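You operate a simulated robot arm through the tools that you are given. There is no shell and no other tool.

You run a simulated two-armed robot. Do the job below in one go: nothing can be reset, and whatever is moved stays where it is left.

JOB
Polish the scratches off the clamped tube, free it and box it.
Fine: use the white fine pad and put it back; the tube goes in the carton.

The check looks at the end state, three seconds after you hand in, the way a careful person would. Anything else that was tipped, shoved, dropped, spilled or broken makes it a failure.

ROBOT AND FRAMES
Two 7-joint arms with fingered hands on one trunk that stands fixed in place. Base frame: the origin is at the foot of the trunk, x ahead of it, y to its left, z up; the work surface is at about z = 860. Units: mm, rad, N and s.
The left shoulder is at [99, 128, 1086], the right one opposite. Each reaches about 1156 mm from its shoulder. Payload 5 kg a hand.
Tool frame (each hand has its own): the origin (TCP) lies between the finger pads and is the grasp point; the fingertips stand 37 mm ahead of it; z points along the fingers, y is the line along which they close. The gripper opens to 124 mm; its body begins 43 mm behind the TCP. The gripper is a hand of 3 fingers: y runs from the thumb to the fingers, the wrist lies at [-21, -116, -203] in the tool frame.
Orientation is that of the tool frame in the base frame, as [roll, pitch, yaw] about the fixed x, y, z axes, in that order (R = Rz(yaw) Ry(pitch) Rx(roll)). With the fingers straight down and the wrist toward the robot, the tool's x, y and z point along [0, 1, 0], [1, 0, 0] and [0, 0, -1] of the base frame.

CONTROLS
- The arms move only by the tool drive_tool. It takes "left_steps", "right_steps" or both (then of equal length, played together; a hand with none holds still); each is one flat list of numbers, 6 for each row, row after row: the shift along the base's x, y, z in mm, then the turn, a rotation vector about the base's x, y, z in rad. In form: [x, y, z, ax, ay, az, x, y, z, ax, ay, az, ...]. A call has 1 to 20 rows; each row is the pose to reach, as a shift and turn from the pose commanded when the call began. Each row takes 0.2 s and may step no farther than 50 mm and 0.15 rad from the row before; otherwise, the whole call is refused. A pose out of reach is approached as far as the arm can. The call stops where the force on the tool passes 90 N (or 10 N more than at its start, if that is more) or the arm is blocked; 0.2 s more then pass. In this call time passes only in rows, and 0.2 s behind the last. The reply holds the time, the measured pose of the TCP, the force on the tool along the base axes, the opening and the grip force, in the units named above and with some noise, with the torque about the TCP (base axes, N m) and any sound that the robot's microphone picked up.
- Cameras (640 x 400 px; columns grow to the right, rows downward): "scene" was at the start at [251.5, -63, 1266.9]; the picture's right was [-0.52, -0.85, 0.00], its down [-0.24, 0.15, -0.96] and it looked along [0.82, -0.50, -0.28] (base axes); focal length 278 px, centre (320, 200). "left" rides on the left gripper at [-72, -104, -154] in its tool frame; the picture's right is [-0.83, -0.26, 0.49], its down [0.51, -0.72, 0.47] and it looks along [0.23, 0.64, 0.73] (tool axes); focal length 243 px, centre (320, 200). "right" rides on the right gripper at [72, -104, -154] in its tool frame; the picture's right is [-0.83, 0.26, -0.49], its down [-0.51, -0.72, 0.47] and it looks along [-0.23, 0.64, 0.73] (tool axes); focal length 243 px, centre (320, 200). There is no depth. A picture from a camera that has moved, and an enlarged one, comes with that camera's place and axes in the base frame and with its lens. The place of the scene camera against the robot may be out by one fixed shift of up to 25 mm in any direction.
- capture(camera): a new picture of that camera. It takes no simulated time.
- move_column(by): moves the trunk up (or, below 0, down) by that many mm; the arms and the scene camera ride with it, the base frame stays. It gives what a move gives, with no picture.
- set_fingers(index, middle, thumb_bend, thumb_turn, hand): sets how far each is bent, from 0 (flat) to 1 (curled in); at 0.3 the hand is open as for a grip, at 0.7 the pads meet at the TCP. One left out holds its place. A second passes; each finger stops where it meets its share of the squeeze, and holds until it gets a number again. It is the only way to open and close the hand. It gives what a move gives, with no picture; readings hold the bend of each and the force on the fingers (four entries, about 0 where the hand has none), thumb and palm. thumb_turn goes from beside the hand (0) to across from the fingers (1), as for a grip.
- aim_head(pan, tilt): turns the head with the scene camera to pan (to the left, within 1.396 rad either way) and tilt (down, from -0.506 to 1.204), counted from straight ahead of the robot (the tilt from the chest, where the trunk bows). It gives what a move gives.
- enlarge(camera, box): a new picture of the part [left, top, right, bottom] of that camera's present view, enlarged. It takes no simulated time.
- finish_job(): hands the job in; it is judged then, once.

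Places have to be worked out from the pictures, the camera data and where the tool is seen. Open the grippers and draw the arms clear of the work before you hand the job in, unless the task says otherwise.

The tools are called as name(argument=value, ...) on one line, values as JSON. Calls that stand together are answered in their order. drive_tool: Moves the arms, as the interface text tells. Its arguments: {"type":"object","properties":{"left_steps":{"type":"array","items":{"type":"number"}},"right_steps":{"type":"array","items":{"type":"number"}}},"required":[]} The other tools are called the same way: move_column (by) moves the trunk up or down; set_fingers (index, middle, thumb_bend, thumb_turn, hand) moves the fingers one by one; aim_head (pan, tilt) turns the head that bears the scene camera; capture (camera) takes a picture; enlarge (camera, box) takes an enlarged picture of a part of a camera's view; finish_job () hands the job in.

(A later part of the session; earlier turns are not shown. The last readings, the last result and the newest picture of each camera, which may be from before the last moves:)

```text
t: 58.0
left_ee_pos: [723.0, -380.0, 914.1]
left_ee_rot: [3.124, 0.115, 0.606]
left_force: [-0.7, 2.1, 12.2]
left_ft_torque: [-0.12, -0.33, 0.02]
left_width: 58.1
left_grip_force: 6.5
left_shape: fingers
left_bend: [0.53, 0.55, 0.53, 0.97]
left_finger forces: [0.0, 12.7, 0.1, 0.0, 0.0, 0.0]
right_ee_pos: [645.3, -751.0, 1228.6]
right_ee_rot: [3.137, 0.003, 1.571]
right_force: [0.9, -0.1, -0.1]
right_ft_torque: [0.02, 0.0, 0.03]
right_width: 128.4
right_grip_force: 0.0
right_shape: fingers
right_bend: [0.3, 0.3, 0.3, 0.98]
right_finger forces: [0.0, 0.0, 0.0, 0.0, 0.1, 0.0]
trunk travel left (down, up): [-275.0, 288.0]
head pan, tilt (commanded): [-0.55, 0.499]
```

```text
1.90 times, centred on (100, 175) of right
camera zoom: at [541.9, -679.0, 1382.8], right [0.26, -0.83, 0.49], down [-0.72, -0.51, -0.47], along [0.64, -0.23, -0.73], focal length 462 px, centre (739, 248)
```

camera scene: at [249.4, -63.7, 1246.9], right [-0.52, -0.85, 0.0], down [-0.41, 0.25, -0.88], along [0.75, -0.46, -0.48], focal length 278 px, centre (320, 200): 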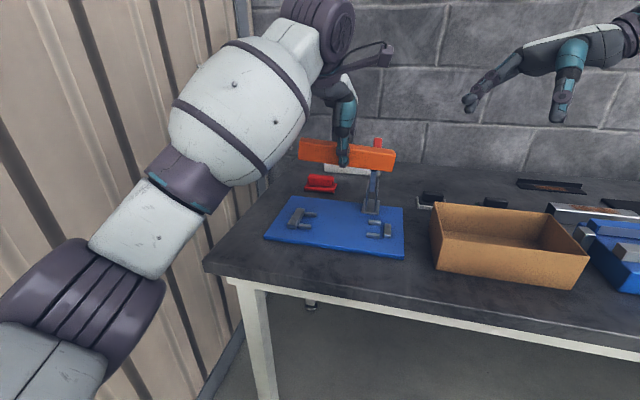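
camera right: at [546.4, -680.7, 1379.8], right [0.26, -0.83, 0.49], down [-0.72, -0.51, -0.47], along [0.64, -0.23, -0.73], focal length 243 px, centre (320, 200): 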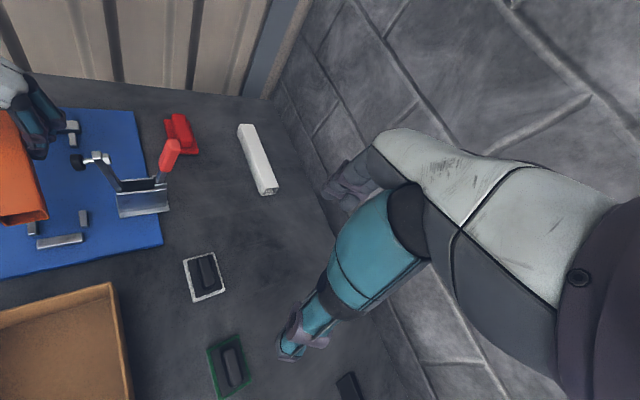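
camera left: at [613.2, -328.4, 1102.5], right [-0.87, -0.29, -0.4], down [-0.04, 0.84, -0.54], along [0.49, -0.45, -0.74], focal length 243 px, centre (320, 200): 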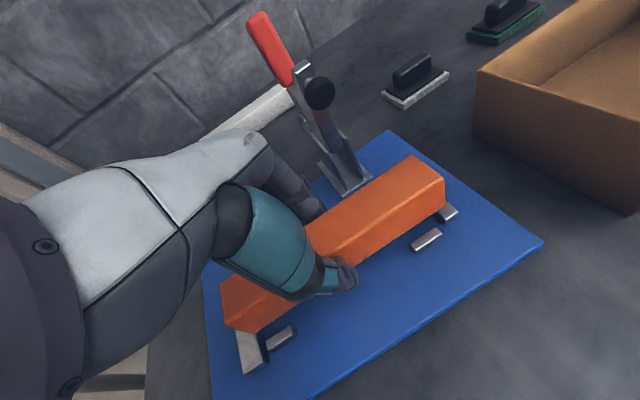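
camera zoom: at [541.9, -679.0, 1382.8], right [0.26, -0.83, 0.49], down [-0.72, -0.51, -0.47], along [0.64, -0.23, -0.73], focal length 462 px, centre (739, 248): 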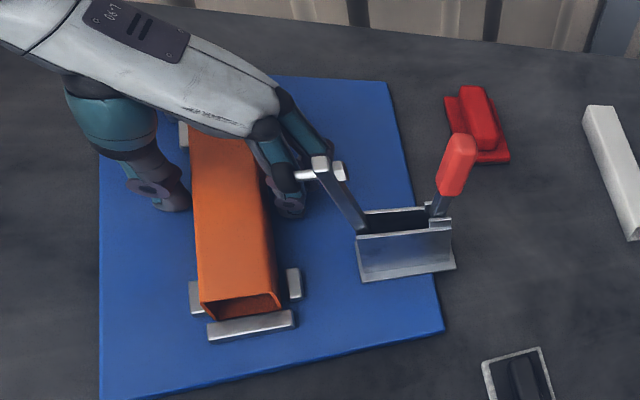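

The tube is seated in the fixture again. I'll lift the left hand straight up and clear, then park it to the left and level it.

drive_tool(left_steps=[0, 0, 15, 0, 0, 0, 0, 0, 40, 0, 0, 0, 0, 0, 80, 0, 0, 0, -5, 5, 125, 0, 0, 0, -15, 20, 165, 0.02, -0.02, 0.05, -25, 60, 195, 0.04, -0.04, 0.1, -35, 105, 205, 0.06, -0.06, 0.14, -45, 150, 210, 0.082, -0.082, 0.178])

set_fingers(hand="left", index=0.3, middle=0.3, thumb_bend=0.3)

capture(camera="scene")

capture(camera="right")

```text
refused: row 6 steps farther than a row can; nothing moved
```

```text
t: 59.0
left_ee_pos: [725.6, -380.3, 912.3]
left_ee_rot: [3.128, 0.112, 0.607]
left_force: [0.7, -0.1, 0.1]
left_ft_torque: [-0.02, -0.02, 0.03]
left_width: 128.3
left_grip_force: 0.0
left_shape: fingers
left_bend: [0.3, 0.3, 0.3, 0.97]
left_finger forces: [0.1, 0.1, 0.0, 0.1, 0.1, 0.0]
right_ee_pos: [647.1, -752.4, 1228.3]
right_ee_rot: [3.142, 0.001, 1.571]
right_force: [-0.4, 0.1, 0.1]
right_ft_torque: [-0.01, 0.01, 0.02]
right_width: 128.4
right_grip_force: 0.0
right_shape: fingers
right_bend: [0.3, 0.3, 0.3, 0.98]
right_finger forces: [0.1, 0.1, 0.1, 0.1, 0.1, 0.0]
trunk travel left (down, up): [-275.0, 288.0]
head pan, tilt (commanded): [-0.55, 0.499]
```

```text
taken
camera scene: at [249.3, -62.0, 1247.0], right [-0.52, -0.85, 0.0], down [-0.41, 0.25, -0.88], along [0.75, -0.46, -0.48], focal length 278 px, centre (320, 200)
```

scene: 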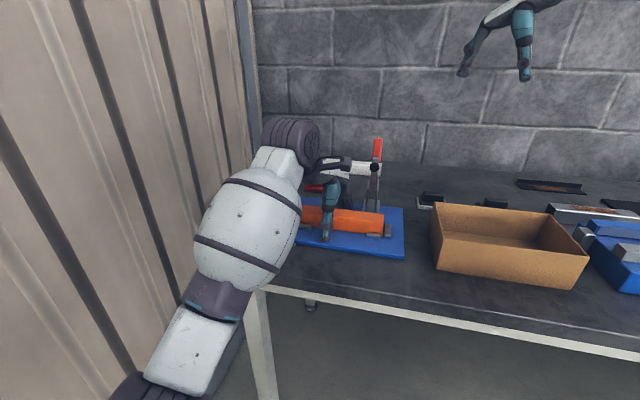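

```text
taken
camera right: at [543.4, -679.9, 1381.7], right [0.26, -0.83, 0.49], down [-0.72, -0.51, -0.47], along [0.64, -0.23, -0.73], focal length 243 px, centre (320, 200)
```

right: 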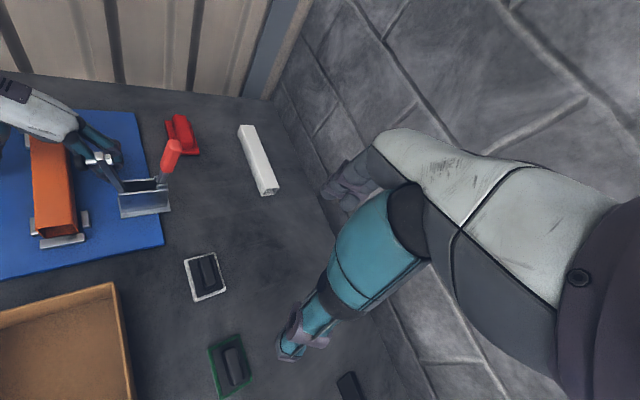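

The move was refused for one over-long row, but the fingers opened cleanly. I'll lift the hand straight up with smaller rows.

drive_tool(left_steps=[0, 0, 15, 0, 0, 0, 0, 0, 40, 0, 0, 0, 0, 0, 80, 0, 0, 0, -5, 5, 120, 0, 0, 0, -12, 15, 155, 0.02, -0.02, 0.05, -20, 40, 185, 0.04, -0.04, 0.1, -30, 75, 200, 0.06, -0.06, 0.14, -40, 115, 208, 0.082, -0.082, 0.178, -45, 150, 210, 0.082, -0.082, 0.178])

capture(camera="scene")

enlarge(camera="right", box=[0, 70, 200, 280])

```text
t: 61.0
left_ee_pos: [680.8, -225.5, 1123.4]
left_ee_rot: [3.137, 0.0, 0.788]
left_force: [-1.5, 0.4, 0.1]
left_ft_torque: [-0.02, 0.01, -0.05]
left_width: 128.1
left_grip_force: 0.1
left_shape: fingers
left_bend: [0.3, 0.3, 0.3, 0.97]
left_finger forces: [0.0, 0.1, 0.0, 0.0, 0.0, 0.1]
right_ee_pos: [647.6, -749.7, 1230.0]
right_ee_rot: [3.139, 0.004, 1.571]
right_force: [1.3, 1.2, 0.7]
right_ft_torque: [-0.04, 0.07, -0.02]
right_width: 128.6
right_grip_force: 0.0
right_shape: fingers
right_bend: [0.3, 0.3, 0.3, 0.98]
right_finger forces: [0.0, 0.1, 0.1, 0.0, 0.0, 0.0]
trunk travel left (down, up): [-275.0, 288.0]
head pan, tilt (commanded): [-0.55, 0.499]
```

```text
taken
camera scene: at [249.4, -60.3, 1247.1], right [-0.52, -0.85, 0.0], down [-0.41, 0.25, -0.88], along [0.75, -0.46, -0.48], focal length 278 px, centre (320, 200)
```

scene: 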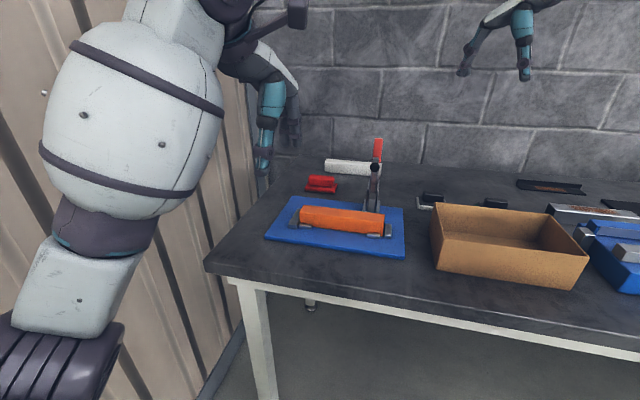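

```text
1.90 times, centred on (100, 175) of right
camera zoom: at [543.5, -677.7, 1383.1], right [0.26, -0.83, 0.5], down [-0.72, -0.51, -0.47], along [0.64, -0.23, -0.73], focal length 462 px, centre (739, 248)
```

zoom: 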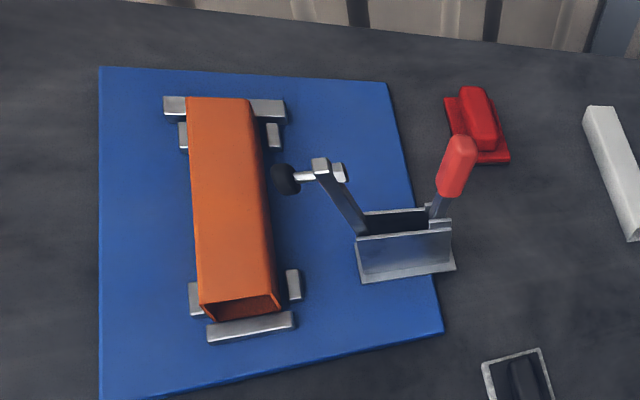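

The tube is back between its stops. Before re-closing the clamp, I'll measure the white pad with the current right camera view.

enlarge(camera="right", box=[165, 235, 245, 315])

enlarge(camera="scene", box=[400, 180, 520, 220])

```text
5.00 times, centred on (205, 275) of right
camera zoom: at [543.5, -677.7, 1383.1], right [0.26, -0.83, 0.5], down [-0.72, -0.51, -0.47], along [0.64, -0.23, -0.73], focal length 1213 px, centre (895, -175)
```

zoom: 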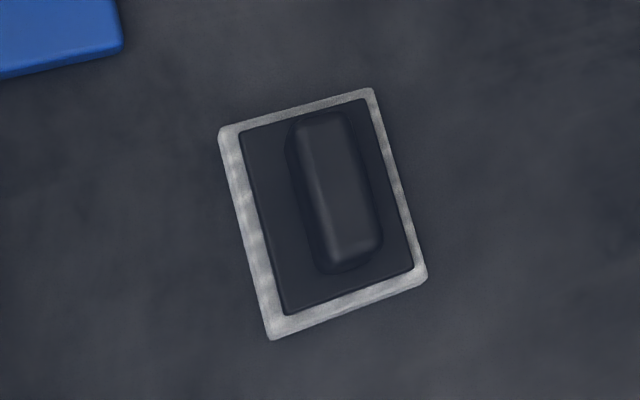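

```text
5.33 times, centred on (460, 200) of scene
camera zoom: at [249.4, -60.3, 1247.1], right [-0.52, -0.85, 0.0], down [-0.41, 0.25, -0.88], along [0.75, -0.46, -0.48], focal length 1485 px, centre (-427, 200)
```

zoom: 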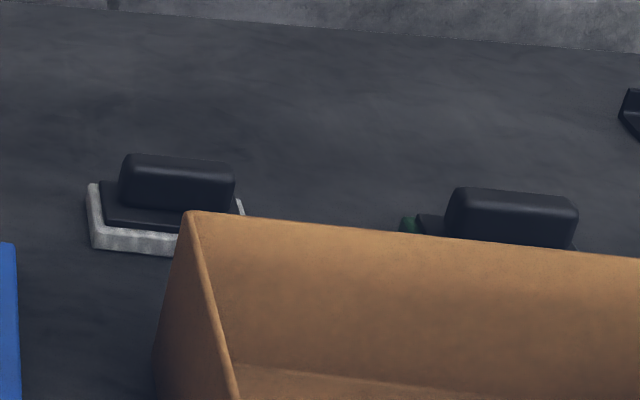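

The pad measures about 80×57 mm, centred at (678,-677.6), with its grip along the tube direction. Now I'll re-close the clamp: the right hand goes back over the raised red handle.

drive_tool(right_steps=[18, 24, -8, 0, 0, 0.098, 36, 49, -16, 0, 0, 0.196, 54, 73, -24, 0, 0, 0.294, 72, 98, -32, 0, 0, 0.393, 90, 122, -40, 0, 0, 0.491, 108, 146, -48, 0, 0, 0.589, 126, 171, -56, 0, 0, 0.687, 144, 195, -64, 0, 0, 0.785], left_steps=[0, 15, 0, 0, 0, 0, 0, 30, 0, 0, 0, 0, 0, 45, 0, 0, 0, 0, 0, 60, 0, 0, 0, 0, 0, 60, 0, 0, 0, 0, 0, 60, 0, 0, 0, 0, 0, 60, 0, 0, 0, 0, 0, 60, 0, 0, 0, 0])

capture(camera="right")

enlarge(camera="scene", box=[320, 80, 440, 220])

```text
t: 62.8
left_ee_pos: [682.4, -170.3, 1121.5]
left_ee_rot: [3.137, 0.0, 0.787]
left_force: [0.5, -0.4, -0.1]
left_ft_torque: [-0.01, 0.03, -0.02]
left_width: 128.5
left_grip_force: 0.0
left_shape: fingers
left_bend: [0.3, 0.3, 0.3, 0.97]
left_finger forces: [0.1, 0.1, 0.0, 0.0, 0.0, 0.0]
right_ee_pos: [795.4, -557.0, 1162.5]
right_ee_rot: [3.141, 0.0, 2.357]
right_force: [0.5, 1.3, -0.1]
right_ft_torque: [-0.01, 0.05, -0.02]
right_width: 128.7
right_grip_force: 0.0
right_shape: fingers
right_bend: [0.3, 0.3, 0.3, 0.98]
right_finger forces: [0.1, 0.0, 0.1, 0.0, 0.1, 0.0]
trunk travel left (down, up): [-275.0, 288.0]
head pan, tilt (commanded): [-0.55, 0.499]
```

```text
taken
camera right: at [671.5, -580.2, 1315.2], right [0.77, -0.4, 0.49], down [-0.15, -0.87, -0.47], along [0.62, 0.29, -0.73], focal length 243 px, centre (320, 200)
```

right: 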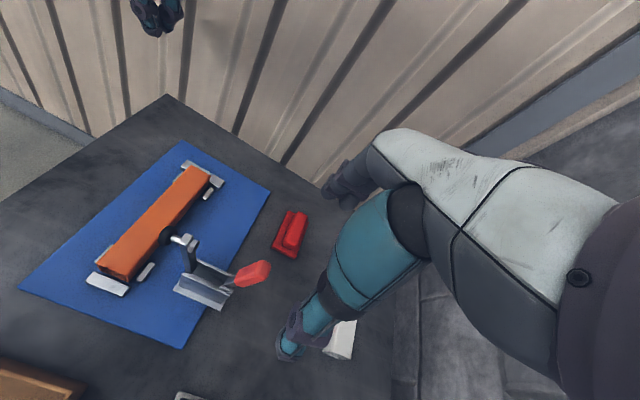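

```text
2.86 times, centred on (380, 150) of scene
camera zoom: at [250.9, -62.1, 1246.6], right [-0.52, -0.85, 0.0], down [-0.41, 0.25, -0.88], along [0.75, -0.46, -0.48], focal length 796 px, centre (149, 343)
```

zoom: 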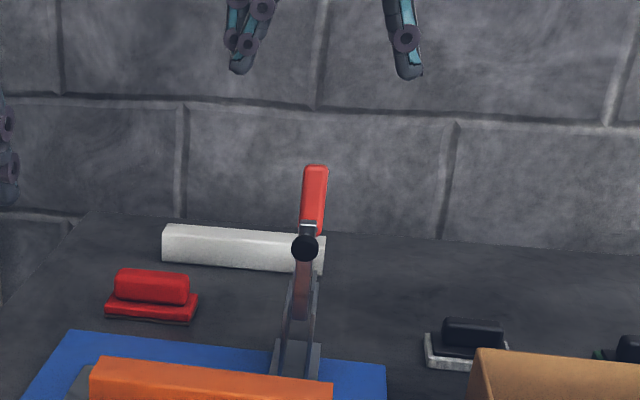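

The handle is midway between thumb and fingers. I'll descend around it and close as before.

drive_tool(right_steps=[-2, 1, -40, 0, 0, 0, -3, 1, -80, 0, 0, 0, -3, 1, -120, 0, 0, 0, -3, 1, -148, 0, 0, 0])

set_fingers(hand="right", index=0.66, middle=0.66, thumb_bend=0.64)

set_fingers(hand="right", index=0.76, middle=0.76, thumb_bend=0.72)

enlarge(camera="scene", box=[320, 80, 440, 220])

capture(camera="right")

```text
t: 63.8
left_ee_pos: [681.6, -170.9, 1122.2]
left_ee_rot: [3.139, -0.001, 0.786]
left_force: [0.6, -1.0, -0.2]
left_ft_torque: [0.02, 0.04, 0.0]
left_width: 128.6
left_grip_force: 0.0
left_shape: fingers
left_bend: [0.3, 0.3, 0.3, 0.97]
left_finger forces: [0.0, 0.2, 0.0, 0.1, 0.0, 0.0]
right_ee_pos: [791.5, -555.3, 1013.0]
right_ee_rot: [3.141, 0.0, 2.355]
right_force: [0.4, 0.2, 0.4]
right_ft_torque: [0.01, 0.04, 0.01]
right_width: 128.5
right_grip_force: 0.1
right_shape: fingers
right_bend: [0.3, 0.3, 0.3, 0.98]
right_finger forces: [0.0, 0.0, 0.1, 0.1, 0.0, 0.0]
trunk travel left (down, up): [-275.0, 288.0]
head pan, tilt (commanded): [-0.55, 0.499]
```

```text
t: 64.8
left_ee_pos: [680.4, -172.0, 1123.2]
left_ee_rot: [3.138, -0.003, 0.786]
left_force: [0.2, -0.3, -0.9]
left_ft_torque: [0.01, -0.01, 0.02]
left_width: 128.4
left_grip_force: 0.0
left_shape: fingers
left_bend: [0.3, 0.3, 0.3, 0.97]
left_finger forces: [0.0, 0.0, 0.0, 0.1, 0.0, 0.0]
right_ee_pos: [791.5, -555.4, 1014.7]
right_ee_rot: [3.14, 0.0, 2.356]
right_force: [0.3, -0.1, -0.8]
right_ft_torque: [0.0, -0.02, -0.01]
right_width: 22.1
right_grip_force: 0.1
right_shape: fingers
right_bend: [0.66, 0.66, 0.64, 0.98]
right_finger forces: [0.0, 0.1, 0.0, 0.1, 0.1, 0.1]
trunk travel left (down, up): [-275.0, 288.0]
head pan, tilt (commanded): [-0.55, 0.499]
```

```text
t: 65.8
left_ee_pos: [681.1, -171.0, 1123.8]
left_ee_rot: [3.137, -0.001, 0.787]
left_force: [-0.8, -0.1, 0.1]
left_ft_torque: [0.0, 0.01, 0.02]
left_width: 128.3
left_grip_force: 0.1
left_shape: fingers
left_bend: [0.3, 0.3, 0.3, 0.97]
left_finger forces: [0.1, 0.1, 0.0, 0.1, 0.0, 0.1]
right_ee_pos: [791.6, -555.3, 1015.0]
right_ee_rot: [3.142, 0.001, 2.355]
right_force: [1.2, -1.2, -1.7]
right_ft_torque: [-0.01, -0.01, -0.01]
right_width: 1.2
right_grip_force: 0.0
right_shape: fingers
right_bend: [0.75, 0.76, 0.71, 0.97]
right_finger forces: [0.0, 0.2, 0.0, 0.0, 0.1, 0.0]
trunk travel left (down, up): [-275.0, 288.0]
head pan, tilt (commanded): [-0.55, 0.499]
```

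```text
2.86 times, centred on (380, 150) of scene
camera zoom: at [249.6, -62.2, 1247.0], right [-0.52, -0.85, 0.0], down [-0.41, 0.25, -0.88], along [0.75, -0.46, -0.48], focal length 796 px, centre (149, 343)
```

zoom: 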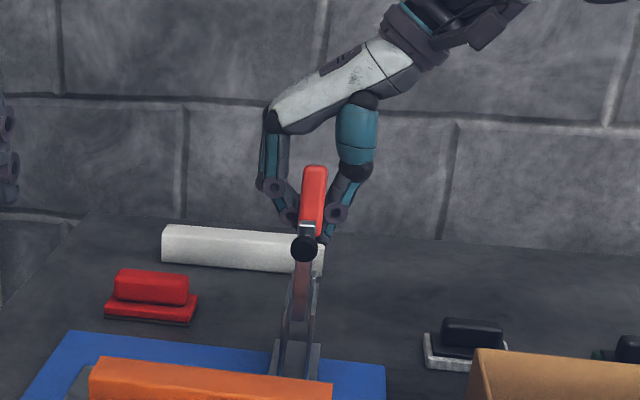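

```text
taken
camera right: at [666.5, -577.7, 1167.9], right [0.77, -0.4, 0.49], down [-0.15, -0.87, -0.47], along [0.62, 0.29, -0.73], focal length 243 px, centre (320, 200)
```

right: 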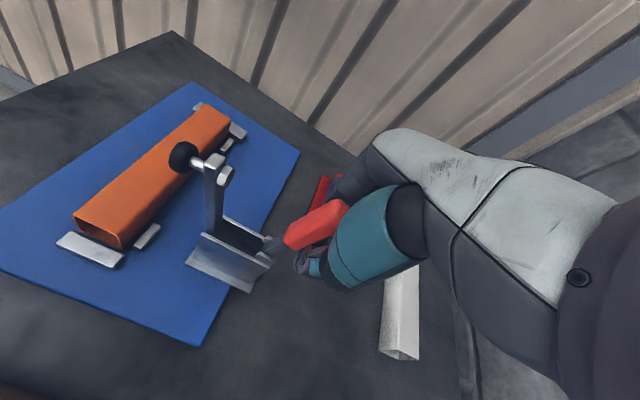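

The fingers hooked past the handle without squeezing it. I'll open slightly, move deeper and inward so the red grip lies at the finger pads, and squeeze again.

set_fingers(hand="right", index=0.55, middle=0.55, thumb_bend=0.55)

drive_tool(right_steps=[-3, 3, -6, 0, 0, 0, -6, 6, -12, 0, 0, 0, -8, 8, -17, 0, 0, 0])

set_fingers(hand="right", index=0.72, middle=0.72, thumb_bend=0.72)

enlarge(camera="scene", box=[320, 80, 440, 220])

capture(camera="right")

```text
t: 66.8
left_ee_pos: [680.7, -169.9, 1123.7]
left_ee_rot: [3.139, -0.002, 0.787]
left_force: [-0.2, 0.0, 0.0]
left_ft_torque: [-0.02, -0.03, -0.01]
left_width: 128.4
left_grip_force: 0.1
left_shape: fingers
left_bend: [0.3, 0.3, 0.3, 0.97]
left_finger forces: [0.0, 0.1, 0.0, 0.0, 0.0, 0.1]
right_ee_pos: [791.2, -553.9, 1015.6]
right_ee_rot: [3.139, 0.001, 2.357]
right_force: [0.0, -0.2, -0.3]
right_ft_torque: [-0.03, 0.04, -0.01]
right_width: 51.8
right_grip_force: 0.1
right_shape: fingers
right_bend: [0.55, 0.55, 0.55, 0.97]
right_finger forces: [0.0, 0.0, 0.1, 0.0, 0.0, 0.0]
trunk travel left (down, up): [-275.0, 288.0]
head pan, tilt (commanded): [-0.55, 0.499]
```

```text
t: 67.6
left_ee_pos: [680.1, -171.6, 1123.9]
left_ee_rot: [3.139, -0.002, 0.786]
left_force: [-0.3, -0.1, -0.4]
left_ft_torque: [-0.03, 0.02, 0.0]
left_width: 128.6
left_grip_force: 0.1
left_shape: fingers
left_bend: [0.3, 0.3, 0.3, 0.97]
left_finger forces: [0.1, 0.0, 0.0, 0.0, 0.1, 0.1]
right_ee_pos: [783.6, -546.6, 997.7]
right_ee_rot: [3.141, 0.001, 2.357]
right_force: [-0.9, 0.6, -0.9]
right_ft_torque: [0.01, 0.01, 0.01]
right_width: 51.6
right_grip_force: 0.2
right_shape: fingers
right_bend: [0.55, 0.55, 0.55, 0.97]
right_finger forces: [0.0, 0.0, 0.1, 0.0, 0.0, 0.0]
trunk travel left (down, up): [-275.0, 288.0]
head pan, tilt (commanded): [-0.55, 0.499]
```

```text
t: 68.6
left_ee_pos: [681.5, -171.1, 1124.4]
left_ee_rot: [3.139, -0.002, 0.787]
left_force: [-0.2, -0.8, -0.5]
left_ft_torque: [-0.01, 0.01, 0.01]
left_width: 128.3
left_grip_force: 0.0
left_shape: fingers
left_bend: [0.3, 0.3, 0.3, 0.97]
left_finger forces: [0.0, 0.0, 0.0, 0.1, 0.0, 0.0]
right_ee_pos: [783.3, -546.5, 995.8]
right_ee_rot: [3.139, 0.0, 2.357]
right_force: [-1.8, -3.1, -2.5]
right_ft_torque: [-0.05, -0.09, 0.01]
right_width: 6.3
right_grip_force: 5.1
right_shape: fingers
right_bend: [0.72, 0.72, 0.69, 0.97]
right_finger forces: [3.3, 0.0, 0.0, 0.0, 6.9, 0.1]
trunk travel left (down, up): [-275.0, 288.0]
head pan, tilt (commanded): [-0.55, 0.499]
```

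```text
2.86 times, centred on (380, 150) of scene
camera zoom: at [249.5, -62.8, 1247.0], right [-0.52, -0.85, 0.0], down [-0.41, 0.25, -0.88], along [0.75, -0.46, -0.48], focal length 796 px, centre (149, 343)
```

zoom: 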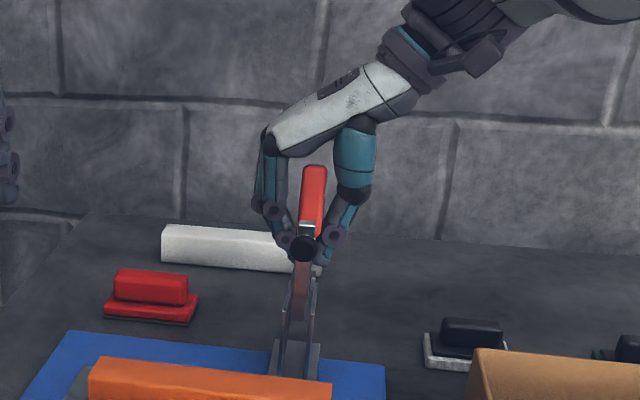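

```text
taken
camera right: at [658.1, -570.6, 1150.0], right [0.77, -0.4, 0.49], down [-0.15, -0.87, -0.47], along [0.62, 0.29, -0.73], focal length 243 px, centre (320, 200)
```

right: 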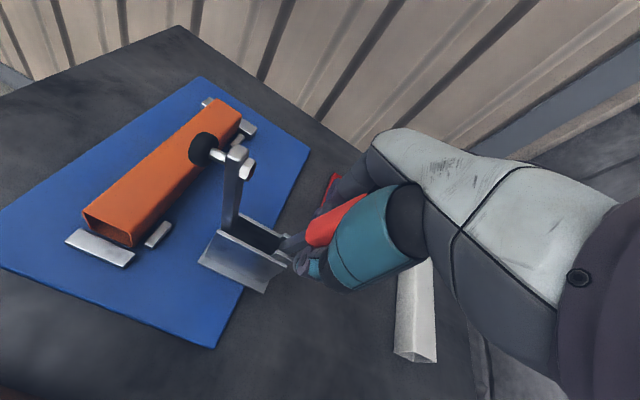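

I'll squeeze more firmly and push the handle down along its arc, checking midway.

set_fingers(hand="right", index=0.8, middle=0.8, thumb_bend=0.78)

drive_tool(right_steps=[3, -3, -2, 0, 0, 0, 5.5, -5.5, -5, 0, 0, 0, 8, -8, -8, 0, 0, 0, 11, -11, -11, 0, 0, 0, 13, -13, -15, 0, 0, 0, 15, -15, -19, 0, 0, 0])

enlarge(camera="scene", box=[320, 80, 440, 220])

capture(camera="right")

```text
t: 69.6
left_ee_pos: [680.3, -173.1, 1122.8]
left_ee_rot: [3.138, -0.003, 0.788]
left_force: [0.0, 0.5, 0.4]
left_ft_torque: [-0.01, 0.02, 0.01]
left_width: 128.2
left_grip_force: 0.0
left_shape: fingers
left_bend: [0.3, 0.3, 0.3, 0.97]
left_finger forces: [0.2, 0.0, 0.1, 0.0, 0.0, 0.0]
right_ee_pos: [782.5, -548.6, 995.7]
right_ee_rot: [3.141, -0.002, 2.356]
right_force: [-3.9, -9.0, -11.6]
right_ft_torque: [-0.2, -0.12, 0.09]
right_width: 1.6
right_grip_force: 8.9
right_shape: fingers
right_bend: [0.74, 0.8, 0.71, 0.97]
right_finger forces: [0.9, 0.0, 0.0, 0.1, 17.5, 0.0]
trunk travel left (down, up): [-275.0, 288.0]
head pan, tilt (commanded): [-0.55, 0.499]
```

```text
t: 71.0
left_ee_pos: [680.1, -171.6, 1123.7]
left_ee_rot: [3.137, -0.002, 0.789]
left_force: [0.4, 0.6, -0.1]
left_ft_torque: [0.02, -0.01, 0.03]
left_width: 128.5
left_grip_force: 0.0
left_shape: fingers
left_bend: [0.3, 0.3, 0.3, 0.97]
left_finger forces: [0.0, 0.1, 0.0, 0.1, 0.0, 0.1]
right_ee_pos: [798.5, -561.6, 978.7]
right_ee_rot: [3.14, -0.001, 2.356]
right_force: [-0.3, -0.2, 0.4]
right_ft_torque: [-0.01, 0.01, 0.01]
right_width: 0.0
right_grip_force: 0.1
right_shape: fingers
right_bend: [0.75, 0.8, 0.72, 0.97]
right_finger forces: [0.0, 0.1, 0.1, 0.0, 0.0, 0.0]
trunk travel left (down, up): [-275.0, 288.0]
head pan, tilt (commanded): [-0.55, 0.499]
```

```text
2.86 times, centred on (380, 150) of scene
camera zoom: at [249.6, -62.1, 1247.0], right [-0.52, -0.85, 0.0], down [-0.41, 0.25, -0.88], along [0.75, -0.46, -0.48], focal length 796 px, centre (149, 343)
```

zoom: 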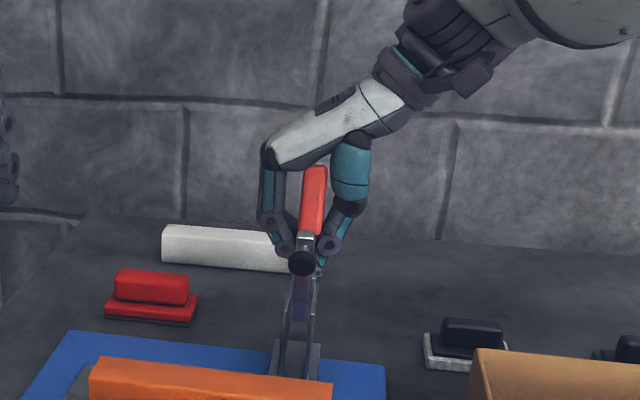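

```text
taken
camera right: at [674.6, -584.4, 1131.6], right [0.77, -0.4, 0.49], down [-0.15, -0.87, -0.47], along [0.62, 0.29, -0.73], focal length 243 px, centre (320, 200)
```

right: 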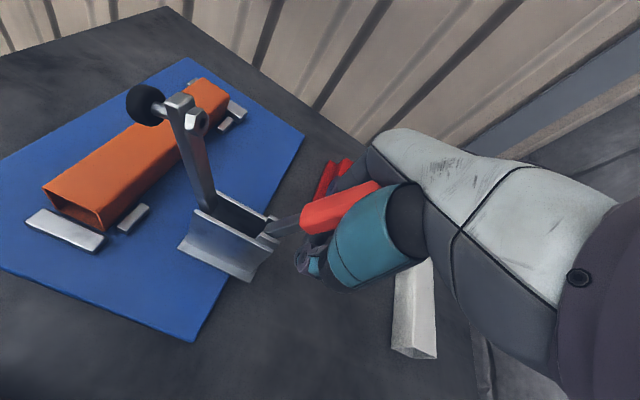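

The handle is now caged between the palm above and the closed fingertips below, so moving the hand down with the arc will push it. I'll continue.

drive_tool(right_steps=[5, -5, -4, 0, 0, 0, 9, -9, -9, 0, 0, 0, 13, -13, -15, 0, 0, 0, 16, -16, -21, 0, 0, 0, 20, -20, -29, 0, 0, 0])

enlarge(camera="scene", box=[320, 80, 440, 220])

capture(camera="right")

```text
t: 72.2
left_ee_pos: [678.5, -170.0, 1126.8]
left_ee_rot: [3.133, -0.001, 0.786]
left_force: [-0.4, -0.3, -0.2]
left_ft_torque: [-0.02, -0.02, 0.0]
left_width: 128.6
left_grip_force: 0.0
left_shape: fingers
left_bend: [0.3, 0.3, 0.3, 0.97]
left_finger forces: [0.0, 0.0, 0.1, 0.0, 0.0, 0.0]
right_ee_pos: [820.6, -582.1, 957.5]
right_ee_rot: [3.132, 0.008, 2.351]
right_force: [26.9, -24.0, 54.1]
right_ft_torque: [2.92, 2.59, -0.3]
right_width: 0.0
right_grip_force: 29.0
right_shape: fingers
right_bend: [0.75, 0.8, 0.72, 0.97]
right_finger forces: [0.0, 0.0, 0.0, 0.0, 0.1, 58.5]
trunk travel left (down, up): [-275.0, 288.0]
head pan, tilt (commanded): [-0.55, 0.499]
```

```text
2.86 times, centred on (380, 150) of scene
camera zoom: at [247.1, -61.3, 1248.0], right [-0.52, -0.85, 0.0], down [-0.41, 0.25, -0.88], along [0.75, -0.46, -0.48], focal length 796 px, centre (149, 343)
```

zoom: 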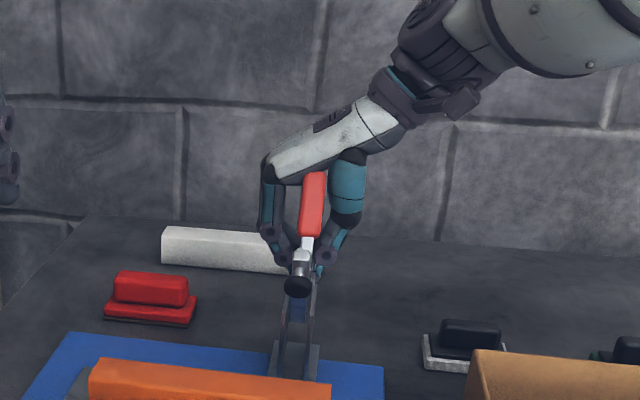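

```text
taken
camera right: at [694.0, -603.7, 1109.8], right [0.76, -0.41, 0.5], down [-0.15, -0.87, -0.47], along [0.63, 0.29, -0.72], focal length 243 px, centre (320, 200)
```

right: 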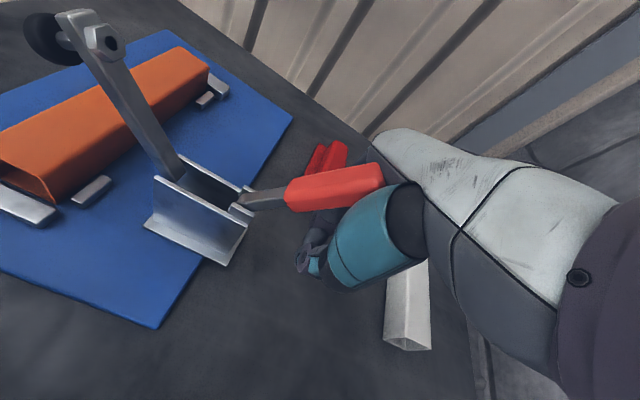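

The palm caught beside the handle's tip instead of above it, because with the handle this steep it passes between the two fingers. I'll open, lift off, make a fist, and press the handle down from above near its tip.

set_fingers(hand="right", index=0.3, middle=0.3, thumb_bend=0.3)

drive_tool(right_steps=[3, -3, 30, 0, 0, 0, 3, -3, 70, 0, 0, 0, 3, -3, 115, 0, 0, 0, 3, -3, 160, 0, 0, 0])

set_fingers(hand="right", index=0.8, middle=0.8, thumb_bend=0.76)

capture(camera="right")

enlarge(camera="scene", box=[320, 60, 440, 220])

```text
t: 73.2
left_ee_pos: [677.9, -168.7, 1125.9]
left_ee_rot: [3.134, -0.003, 0.787]
left_force: [-0.5, -0.1, -0.6]
left_ft_torque: [0.01, 0.03, 0.03]
left_width: 128.9
left_grip_force: 0.1
left_shape: fingers
left_bend: [0.3, 0.3, 0.3, 0.97]
left_finger forces: [0.1, 0.1, 0.0, 0.1, 0.1, 0.1]
right_ee_pos: [820.0, -582.1, 958.8]
right_ee_rot: [3.135, 0.013, 2.352]
right_force: [36.6, -21.3, 63.3]
right_ft_torque: [2.87, 3.46, -0.45]
right_width: 128.2
right_grip_force: 36.4
right_shape: fingers
right_bend: [0.3, 0.3, 0.3, 0.97]
right_finger forces: [0.0, 0.0, 0.0, 0.1, 0.0, 72.0]
trunk travel left (down, up): [-275.0, 288.0]
head pan, tilt (commanded): [-0.55, 0.499]
```

```text
t: 74.2
left_ee_pos: [678.5, -170.2, 1124.8]
left_ee_rot: [3.138, -0.002, 0.788]
left_force: [0.7, 0.6, -0.7]
left_ft_torque: [-0.05, -0.02, -0.02]
left_width: 128.4
left_grip_force: 0.0
left_shape: fingers
left_bend: [0.3, 0.3, 0.3, 0.97]
left_finger forces: [0.0, 0.1, 0.0, 0.0, 0.1, 0.0]
right_ee_pos: [817.9, -584.5, 1109.8]
right_ee_rot: [3.14, 0.001, 2.357]
right_force: [-0.4, -0.3, 0.3]
right_ft_torque: [0.0, -0.02, -0.02]
right_width: 128.4
right_grip_force: 0.1
right_shape: fingers
right_bend: [0.3, 0.3, 0.3, 0.97]
right_finger forces: [0.1, 0.1, 0.0, 0.1, 0.0, 0.1]
trunk travel left (down, up): [-275.0, 288.0]
head pan, tilt (commanded): [-0.55, 0.499]
```

```text
t: 75.2
left_ee_pos: [680.1, -170.8, 1124.4]
left_ee_rot: [3.137, -0.004, 0.787]
left_force: [0.1, 0.2, 0.3]
left_ft_torque: [-0.01, -0.01, -0.02]
left_width: 128.4
left_grip_force: 0.0
left_shape: fingers
left_bend: [0.3, 0.3, 0.3, 0.97]
left_finger forces: [0.0, 0.1, 0.0, 0.1, 0.0, 0.0]
right_ee_pos: [818.7, -584.9, 1109.4]
right_ee_rot: [3.141, 0.002, 2.357]
right_force: [0.6, 0.2, -0.7]
right_ft_torque: [0.0, -0.01, 0.02]
right_width: 0.3
right_grip_force: 0.1
right_shape: fingers
right_bend: [0.73, 0.8, 0.73, 0.97]
right_finger forces: [0.1, 0.0, 0.0, 0.0, 0.0, 0.0]
trunk travel left (down, up): [-275.0, 288.0]
head pan, tilt (commanded): [-0.55, 0.499]
```

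```text
taken
camera right: at [694.5, -608.2, 1262.7], right [0.77, -0.4, 0.49], down [-0.15, -0.87, -0.47], along [0.62, 0.29, -0.73], focal length 243 px, centre (320, 200)
```

right: 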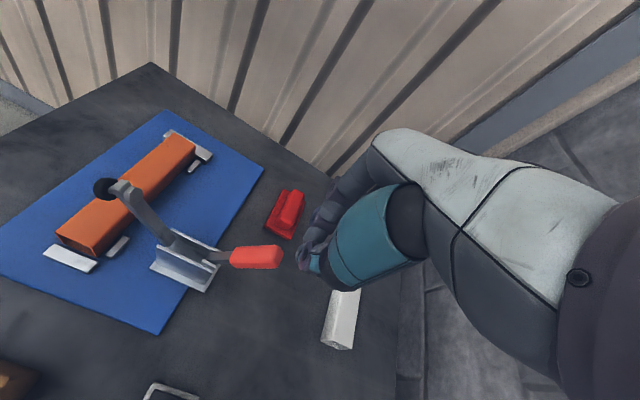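

```text
2.50 times, centred on (380, 140) of scene
camera zoom: at [249.2, -61.9, 1247.1], right [-0.52, -0.85, 0.0], down [-0.41, 0.25, -0.88], along [0.75, -0.46, -0.48], focal length 696 px, centre (170, 350)
```

zoom: 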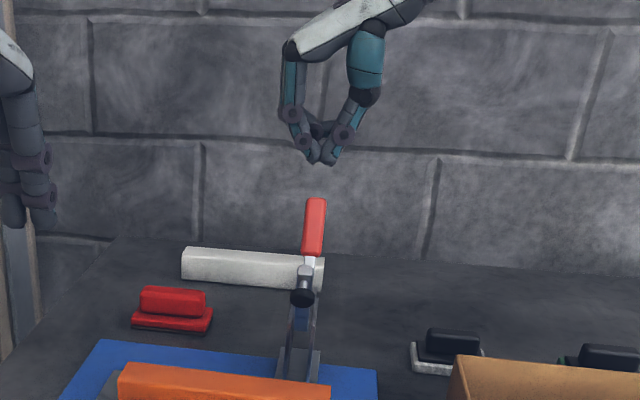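

The fist is formed. I'll move it above the handle's upper side near the tip and descend until light contact.

drive_tool(right_steps=[-14, 16, -10, 0, 0, 0, -27, 29, -22, 0, 0, 0, -27, 29, -34, 0, 0, 0, -27, 29, -44, 0, 0, 0, -27, 29, -52, 0, 0, 0])

capture(camera="right")

enlarge(camera="scene", box=[320, 60, 440, 220])

```text
t: 76.4
left_ee_pos: [679.6, -170.4, 1124.3]
left_ee_rot: [3.137, -0.003, 0.788]
left_force: [-1.3, 0.5, 0.2]
left_ft_torque: [0.02, -0.04, -0.01]
left_width: 128.4
left_grip_force: 0.1
left_shape: fingers
left_bend: [0.3, 0.3, 0.3, 0.97]
left_finger forces: [0.0, 0.1, 0.0, 0.0, 0.0, 0.1]
right_ee_pos: [794.1, -554.8, 1057.5]
right_ee_rot: [3.138, 0.002, 2.357]
right_force: [3.7, 0.0, 5.0]
right_ft_torque: [0.01, -0.13, 0.0]
right_width: 0.2
right_grip_force: 2.7
right_shape: fingers
right_bend: [0.73, 0.8, 0.73, 0.97]
right_finger forces: [0.0, 6.0, 0.1, 0.1, 0.1, 0.0]
trunk travel left (down, up): [-275.0, 288.0]
head pan, tilt (commanded): [-0.55, 0.499]
```

```text
taken
camera right: at [669.6, -578.2, 1211.1], right [0.77, -0.4, 0.5], down [-0.15, -0.87, -0.47], along [0.62, 0.29, -0.73], focal length 243 px, centre (320, 200)
```

right: 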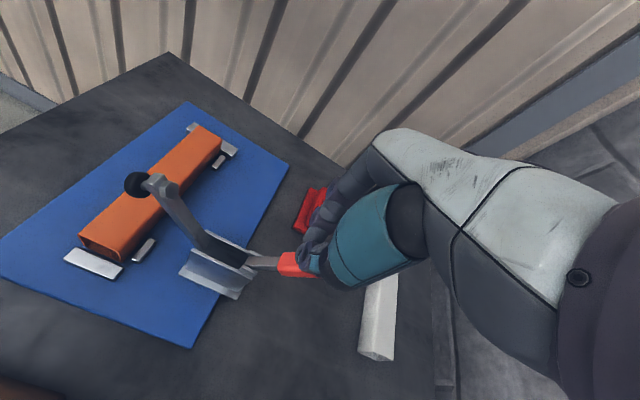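

```text
2.50 times, centred on (380, 140) of scene
camera zoom: at [249.2, -61.8, 1247.2], right [-0.52, -0.85, 0.0], down [-0.41, 0.25, -0.88], along [0.75, -0.46, -0.48], focal length 696 px, centre (170, 350)
```

zoom: 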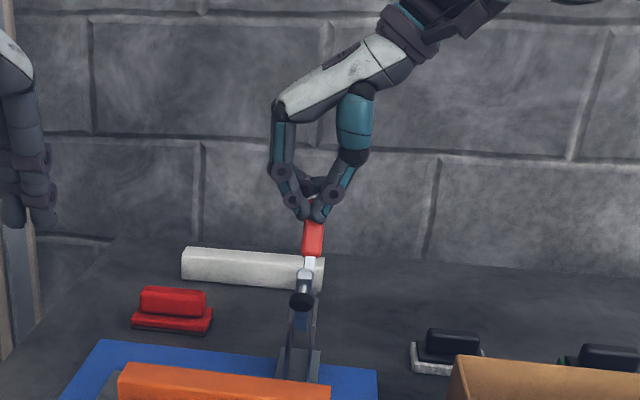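

Light contact on the handle (6 N). I'll press down and outward along the arc.

drive_tool(right_steps=[3.5, -3.5, -6, 0, 0, 0, 7, -7, -11, 0, 0, 0, 10.6, -10.6, -16, 0, 0, 0, 14, -14, -21, 0, 0, 0, 17.7, -17.7, -27, 0, 0, 0, 21, -21, -33, 0, 0, 0])

capture(camera="right")

enlarge(camera="scene", box=[320, 60, 440, 220])

```text
t: 77.8
left_ee_pos: [680.3, -171.5, 1123.7]
left_ee_rot: [3.138, -0.001, 0.787]
left_force: [-0.5, -1.0, -0.1]
left_ft_torque: [-0.01, -0.03, 0.02]
left_width: 128.5
left_grip_force: 0.0
left_shape: fingers
left_bend: [0.3, 0.3, 0.3, 0.97]
left_finger forces: [0.0, 0.1, 0.0, 0.0, 0.1, 0.1]
right_ee_pos: [814.4, -577.0, 1022.4]
right_ee_rot: [3.14, -0.001, 2.355]
right_force: [0.8, 0.2, 0.2]
right_ft_torque: [-0.01, 0.03, 0.0]
right_width: 0.0
right_grip_force: 0.0
right_shape: fingers
right_bend: [0.73, 0.8, 0.73, 0.97]
right_finger forces: [0.0, 0.1, 0.2, 0.0, 0.1, 0.0]
trunk travel left (down, up): [-275.0, 288.0]
head pan, tilt (commanded): [-0.55, 0.499]
```

```text
taken
camera right: at [689.8, -600.2, 1176.5], right [0.77, -0.4, 0.49], down [-0.15, -0.87, -0.47], along [0.62, 0.29, -0.73], focal length 243 px, centre (320, 200)
```

right: 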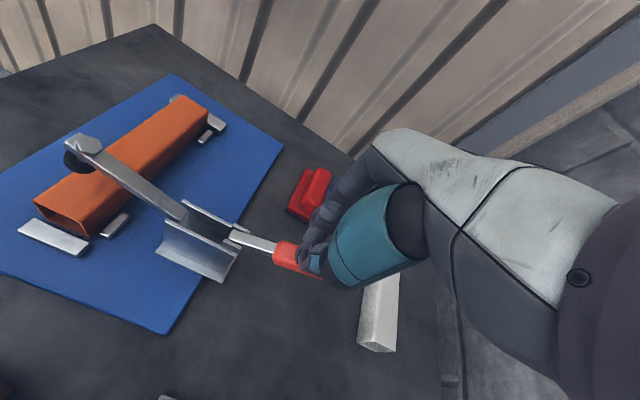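

```text
2.50 times, centred on (380, 140) of scene
camera zoom: at [249.7, -62.4, 1246.9], right [-0.52, -0.85, 0.0], down [-0.41, 0.25, -0.88], along [0.75, -0.46, -0.48], focal length 696 px, centre (170, 350)
```

zoom: 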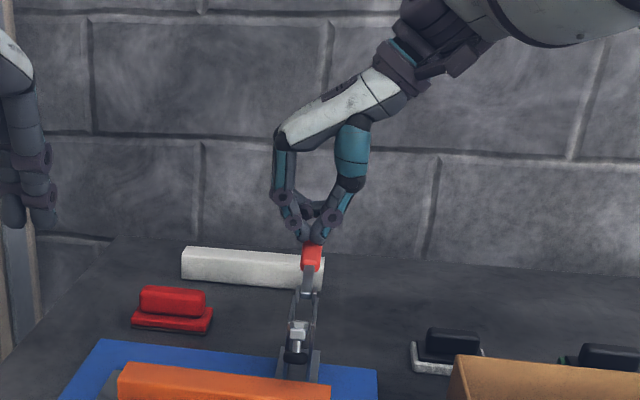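

It is swinging down easily. I'll continue pressing to horizontal.

drive_tool(right_steps=[3, -3, -8, 0, 0, 0, 6, -6, -16, 0, 0, 0, 8, -8, -24, 0, 0, 0, 9, -9, -32, 0, 0, 0, 10, -10, -39, 0, 0, 0, 10, -10, -44, 0, 0, 0])

capture(camera="right")

enlarge(camera="scene", box=[300, 80, 420, 240])

```text
t: 79.2
left_ee_pos: [671.8, -167.1, 1131.2]
left_ee_rot: [3.13, -0.005, 0.787]
left_force: [0.6, 0.4, -0.5]
left_ft_torque: [-0.04, 0.0, -0.05]
left_width: 128.5
left_grip_force: 0.0
left_shape: fingers
left_bend: [0.3, 0.3, 0.3, 0.97]
left_finger forces: [0.0, 0.1, 0.1, 0.1, 0.1, 0.0]
right_ee_pos: [819.7, -583.7, 997.7]
right_ee_rot: [3.129, 0.019, 2.354]
right_force: [-6.5, -17.2, 77.6]
right_ft_torque: [-0.41, 1.34, 0.28]
right_width: 0.0
right_grip_force: 44.1
right_shape: fingers
right_bend: [0.74, 0.8, 0.76, 0.99]
right_finger forces: [0.0, 0.0, 0.0, 0.0, 88.8, 0.0]
trunk travel left (down, up): [-275.0, 288.0]
head pan, tilt (commanded): [-0.55, 0.499]
```

```text
taken
camera right: at [692.4, -606.2, 1147.8], right [0.76, -0.4, 0.51], down [-0.14, -0.87, -0.47], along [0.63, 0.29, -0.72], focal length 243 px, centre (320, 200)
```

right: 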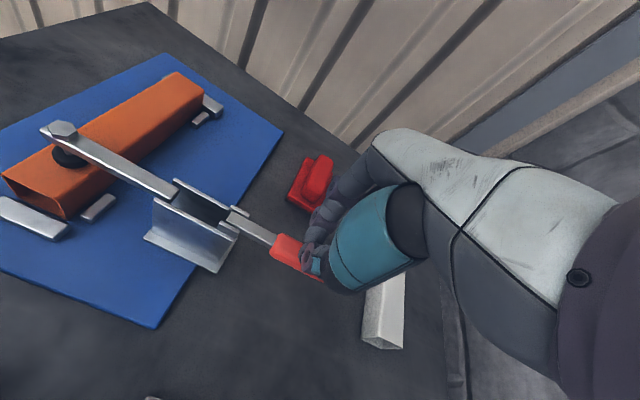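

```text
2.50 times, centred on (360, 160) of scene
camera zoom: at [239.6, -58.1, 1249.8], right [-0.52, -0.85, 0.0], down [-0.4, 0.25, -0.88], along [0.75, -0.46, -0.47], focal length 696 px, centre (220, 300)
```

zoom: 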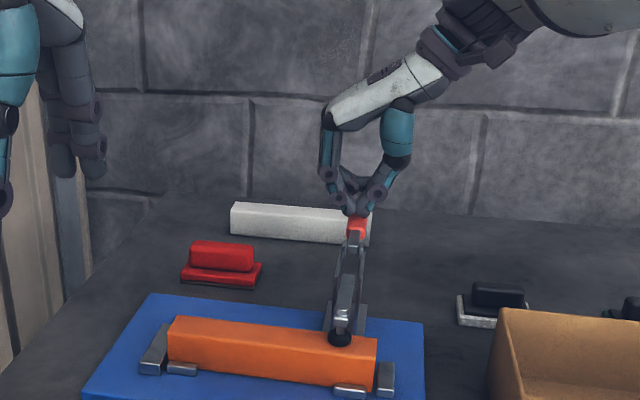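

The foot is on the tube and the handle is down to its original level (77 N at my fist). I'll back off upward and check that the clamp stays closed.

drive_tool(right_steps=[0, 0, 25, 0, 0, 0, 0, 0, 65, 0, 0, 0, 0, 0, 110, 0, 0, 0, 0, 0, 150, 0, 0, 0])

set_fingers(hand="right", index=0.3, middle=0.3, thumb_bend=0.3)

capture(camera="right")

enlarge(camera="scene", box=[260, 120, 420, 260])

```text
t: 80.2
left_ee_pos: [680.4, -169.4, 1123.7]
left_ee_rot: [3.139, -0.002, 0.788]
left_force: [0.3, 0.0, -0.5]
left_ft_torque: [0.01, 0.02, -0.01]
left_width: 128.4
left_grip_force: 0.0
left_shape: fingers
left_bend: [0.3, 0.3, 0.3, 0.97]
left_finger forces: [0.0, 0.1, 0.0, 0.0, 0.0, 0.0]
right_ee_pos: [825.2, -588.9, 1130.2]
right_ee_rot: [3.14, 0.0, 2.354]
right_force: [-0.2, 0.6, 0.3]
right_ft_torque: [-0.01, -0.01, -0.02]
right_width: 0.2
right_grip_force: 0.2
right_shape: fingers
right_bend: [0.74, 0.8, 0.74, 0.97]
right_finger forces: [0.1, 0.0, 0.2, 0.0, 0.0, 0.0]
trunk travel left (down, up): [-275.0, 288.0]
head pan, tilt (commanded): [-0.55, 0.499]
```

```text
t: 81.2
left_ee_pos: [680.0, -170.8, 1123.1]
left_ee_rot: [3.139, -0.001, 0.787]
left_force: [-0.2, 0.0, 0.0]
left_ft_torque: [-0.02, 0.01, -0.02]
left_width: 128.5
left_grip_force: 0.0
left_shape: fingers
left_bend: [0.3, 0.3, 0.3, 0.97]
left_finger forces: [0.1, 0.1, 0.1, 0.1, 0.1, 0.0]
right_ee_pos: [825.8, -589.3, 1130.7]
right_ee_rot: [3.14, 0.0, 2.357]
right_force: [-0.8, 0.6, 1.0]
right_ft_torque: [-0.02, 0.02, 0.03]
right_width: 128.3
right_grip_force: 0.1
right_shape: fingers
right_bend: [0.3, 0.3, 0.3, 0.97]
right_finger forces: [0.0, 0.0, 0.0, 0.0, 0.0, 0.0]
trunk travel left (down, up): [-275.0, 288.0]
head pan, tilt (commanded): [-0.55, 0.499]
```

```text
taken
camera right: at [701.8, -612.6, 1284.6], right [0.77, -0.4, 0.49], down [-0.15, -0.87, -0.47], along [0.62, 0.29, -0.73], focal length 243 px, centre (320, 200)
```

right: 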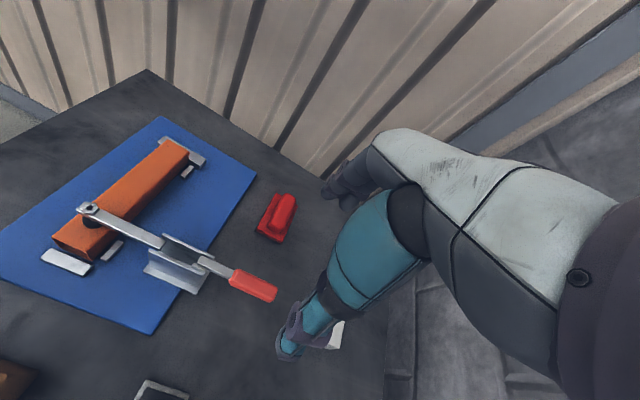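

```text
2.86 times, centred on (340, 190) of scene
camera zoom: at [249.5, -62.0, 1247.0], right [-0.52, -0.85, 0.0], down [-0.41, 0.25, -0.88], along [0.75, -0.46, -0.48], focal length 796 px, centre (263, 229)
```

zoom: 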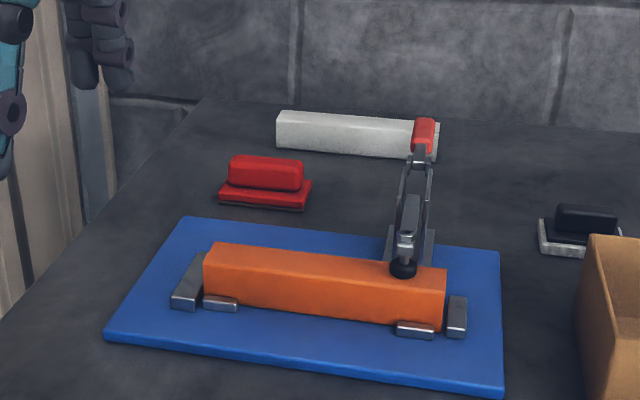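

The clamp is closed again just as at the start. Now for the white pad: I'll turn the right hand so it closes across the pad's grip and move it above.

drive_tool(right_steps=[-13, -8, 4, 0, 0, -0.142, -27, -16, 4, 0, 0, -0.285, -40, -24, 4, 0, 0, -0.428, -54, -32, 2, 0, 0, -0.571, -67, -40, 0, 0, 0, -0.714, -81, -48, -5, 0, 0, -0.857, -94, -56, -10, 0, 0, -1.0, -108, -64, -15, 0, 0, -1.142, -121, -72, -25, 0, 0, -1.285, -135, -80, -35, 0, 0, -1.428, -148, -88, -45, 0, 0, -1.571])

capture(camera="right")

capture(camera="scene")

```text
t: 83.6
left_ee_pos: [680.4, -172.9, 1121.9]
left_ee_rot: [3.14, -0.001, 0.787]
left_force: [0.5, -0.5, -1.1]
left_ft_torque: [0.06, 0.01, -0.03]
left_width: 128.6
left_grip_force: 0.2
left_shape: fingers
left_bend: [0.3, 0.3, 0.3, 0.97]
left_finger forces: [0.1, 0.0, 0.0, 0.0, 0.0, 0.1]
right_ee_pos: [667.5, -805.4, 1017.6]
right_ee_rot: [3.139, -0.066, 0.858]
right_force: [-0.5, -1.3, -0.3]
right_ft_torque: [0.05, 0.01, 0.0]
right_width: 128.4
right_grip_force: 0.1
right_shape: fingers
right_bend: [0.3, 0.3, 0.3, 0.98]
right_finger forces: [0.0, 0.0, 0.0, 0.0, 0.0, 0.1]
right hand out of reach, approached as far as the arm can: row 8, 9, 10, 11
trunk travel left (down, up): [-275.0, 288.0]
head pan, tilt (commanded): [-0.55, 0.499]
```

```text
taken
camera right: at [628.9, -691.1, 1175.2], right [-0.37, -0.82, 0.44], down [-0.86, 0.11, -0.51], along [0.37, -0.56, -0.74], focal length 243 px, centre (320, 200)
```

right: 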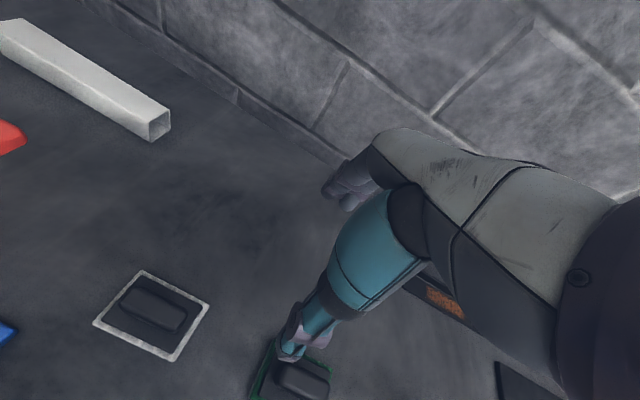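

```text
taken
camera scene: at [251.0, -64.5, 1246.5], right [-0.52, -0.85, 0.0], down [-0.41, 0.25, -0.88], along [0.75, -0.46, -0.48], focal length 278 px, centre (320, 200)
```

scene: 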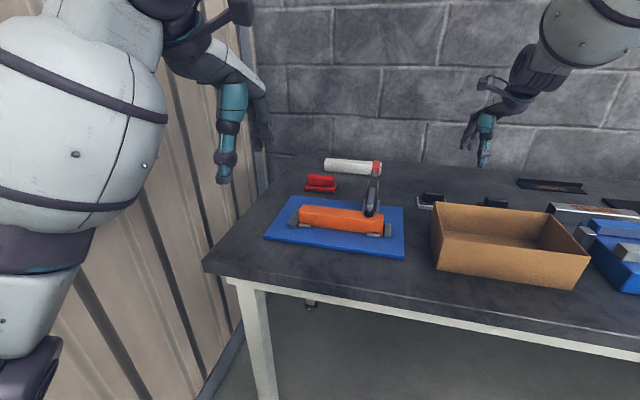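

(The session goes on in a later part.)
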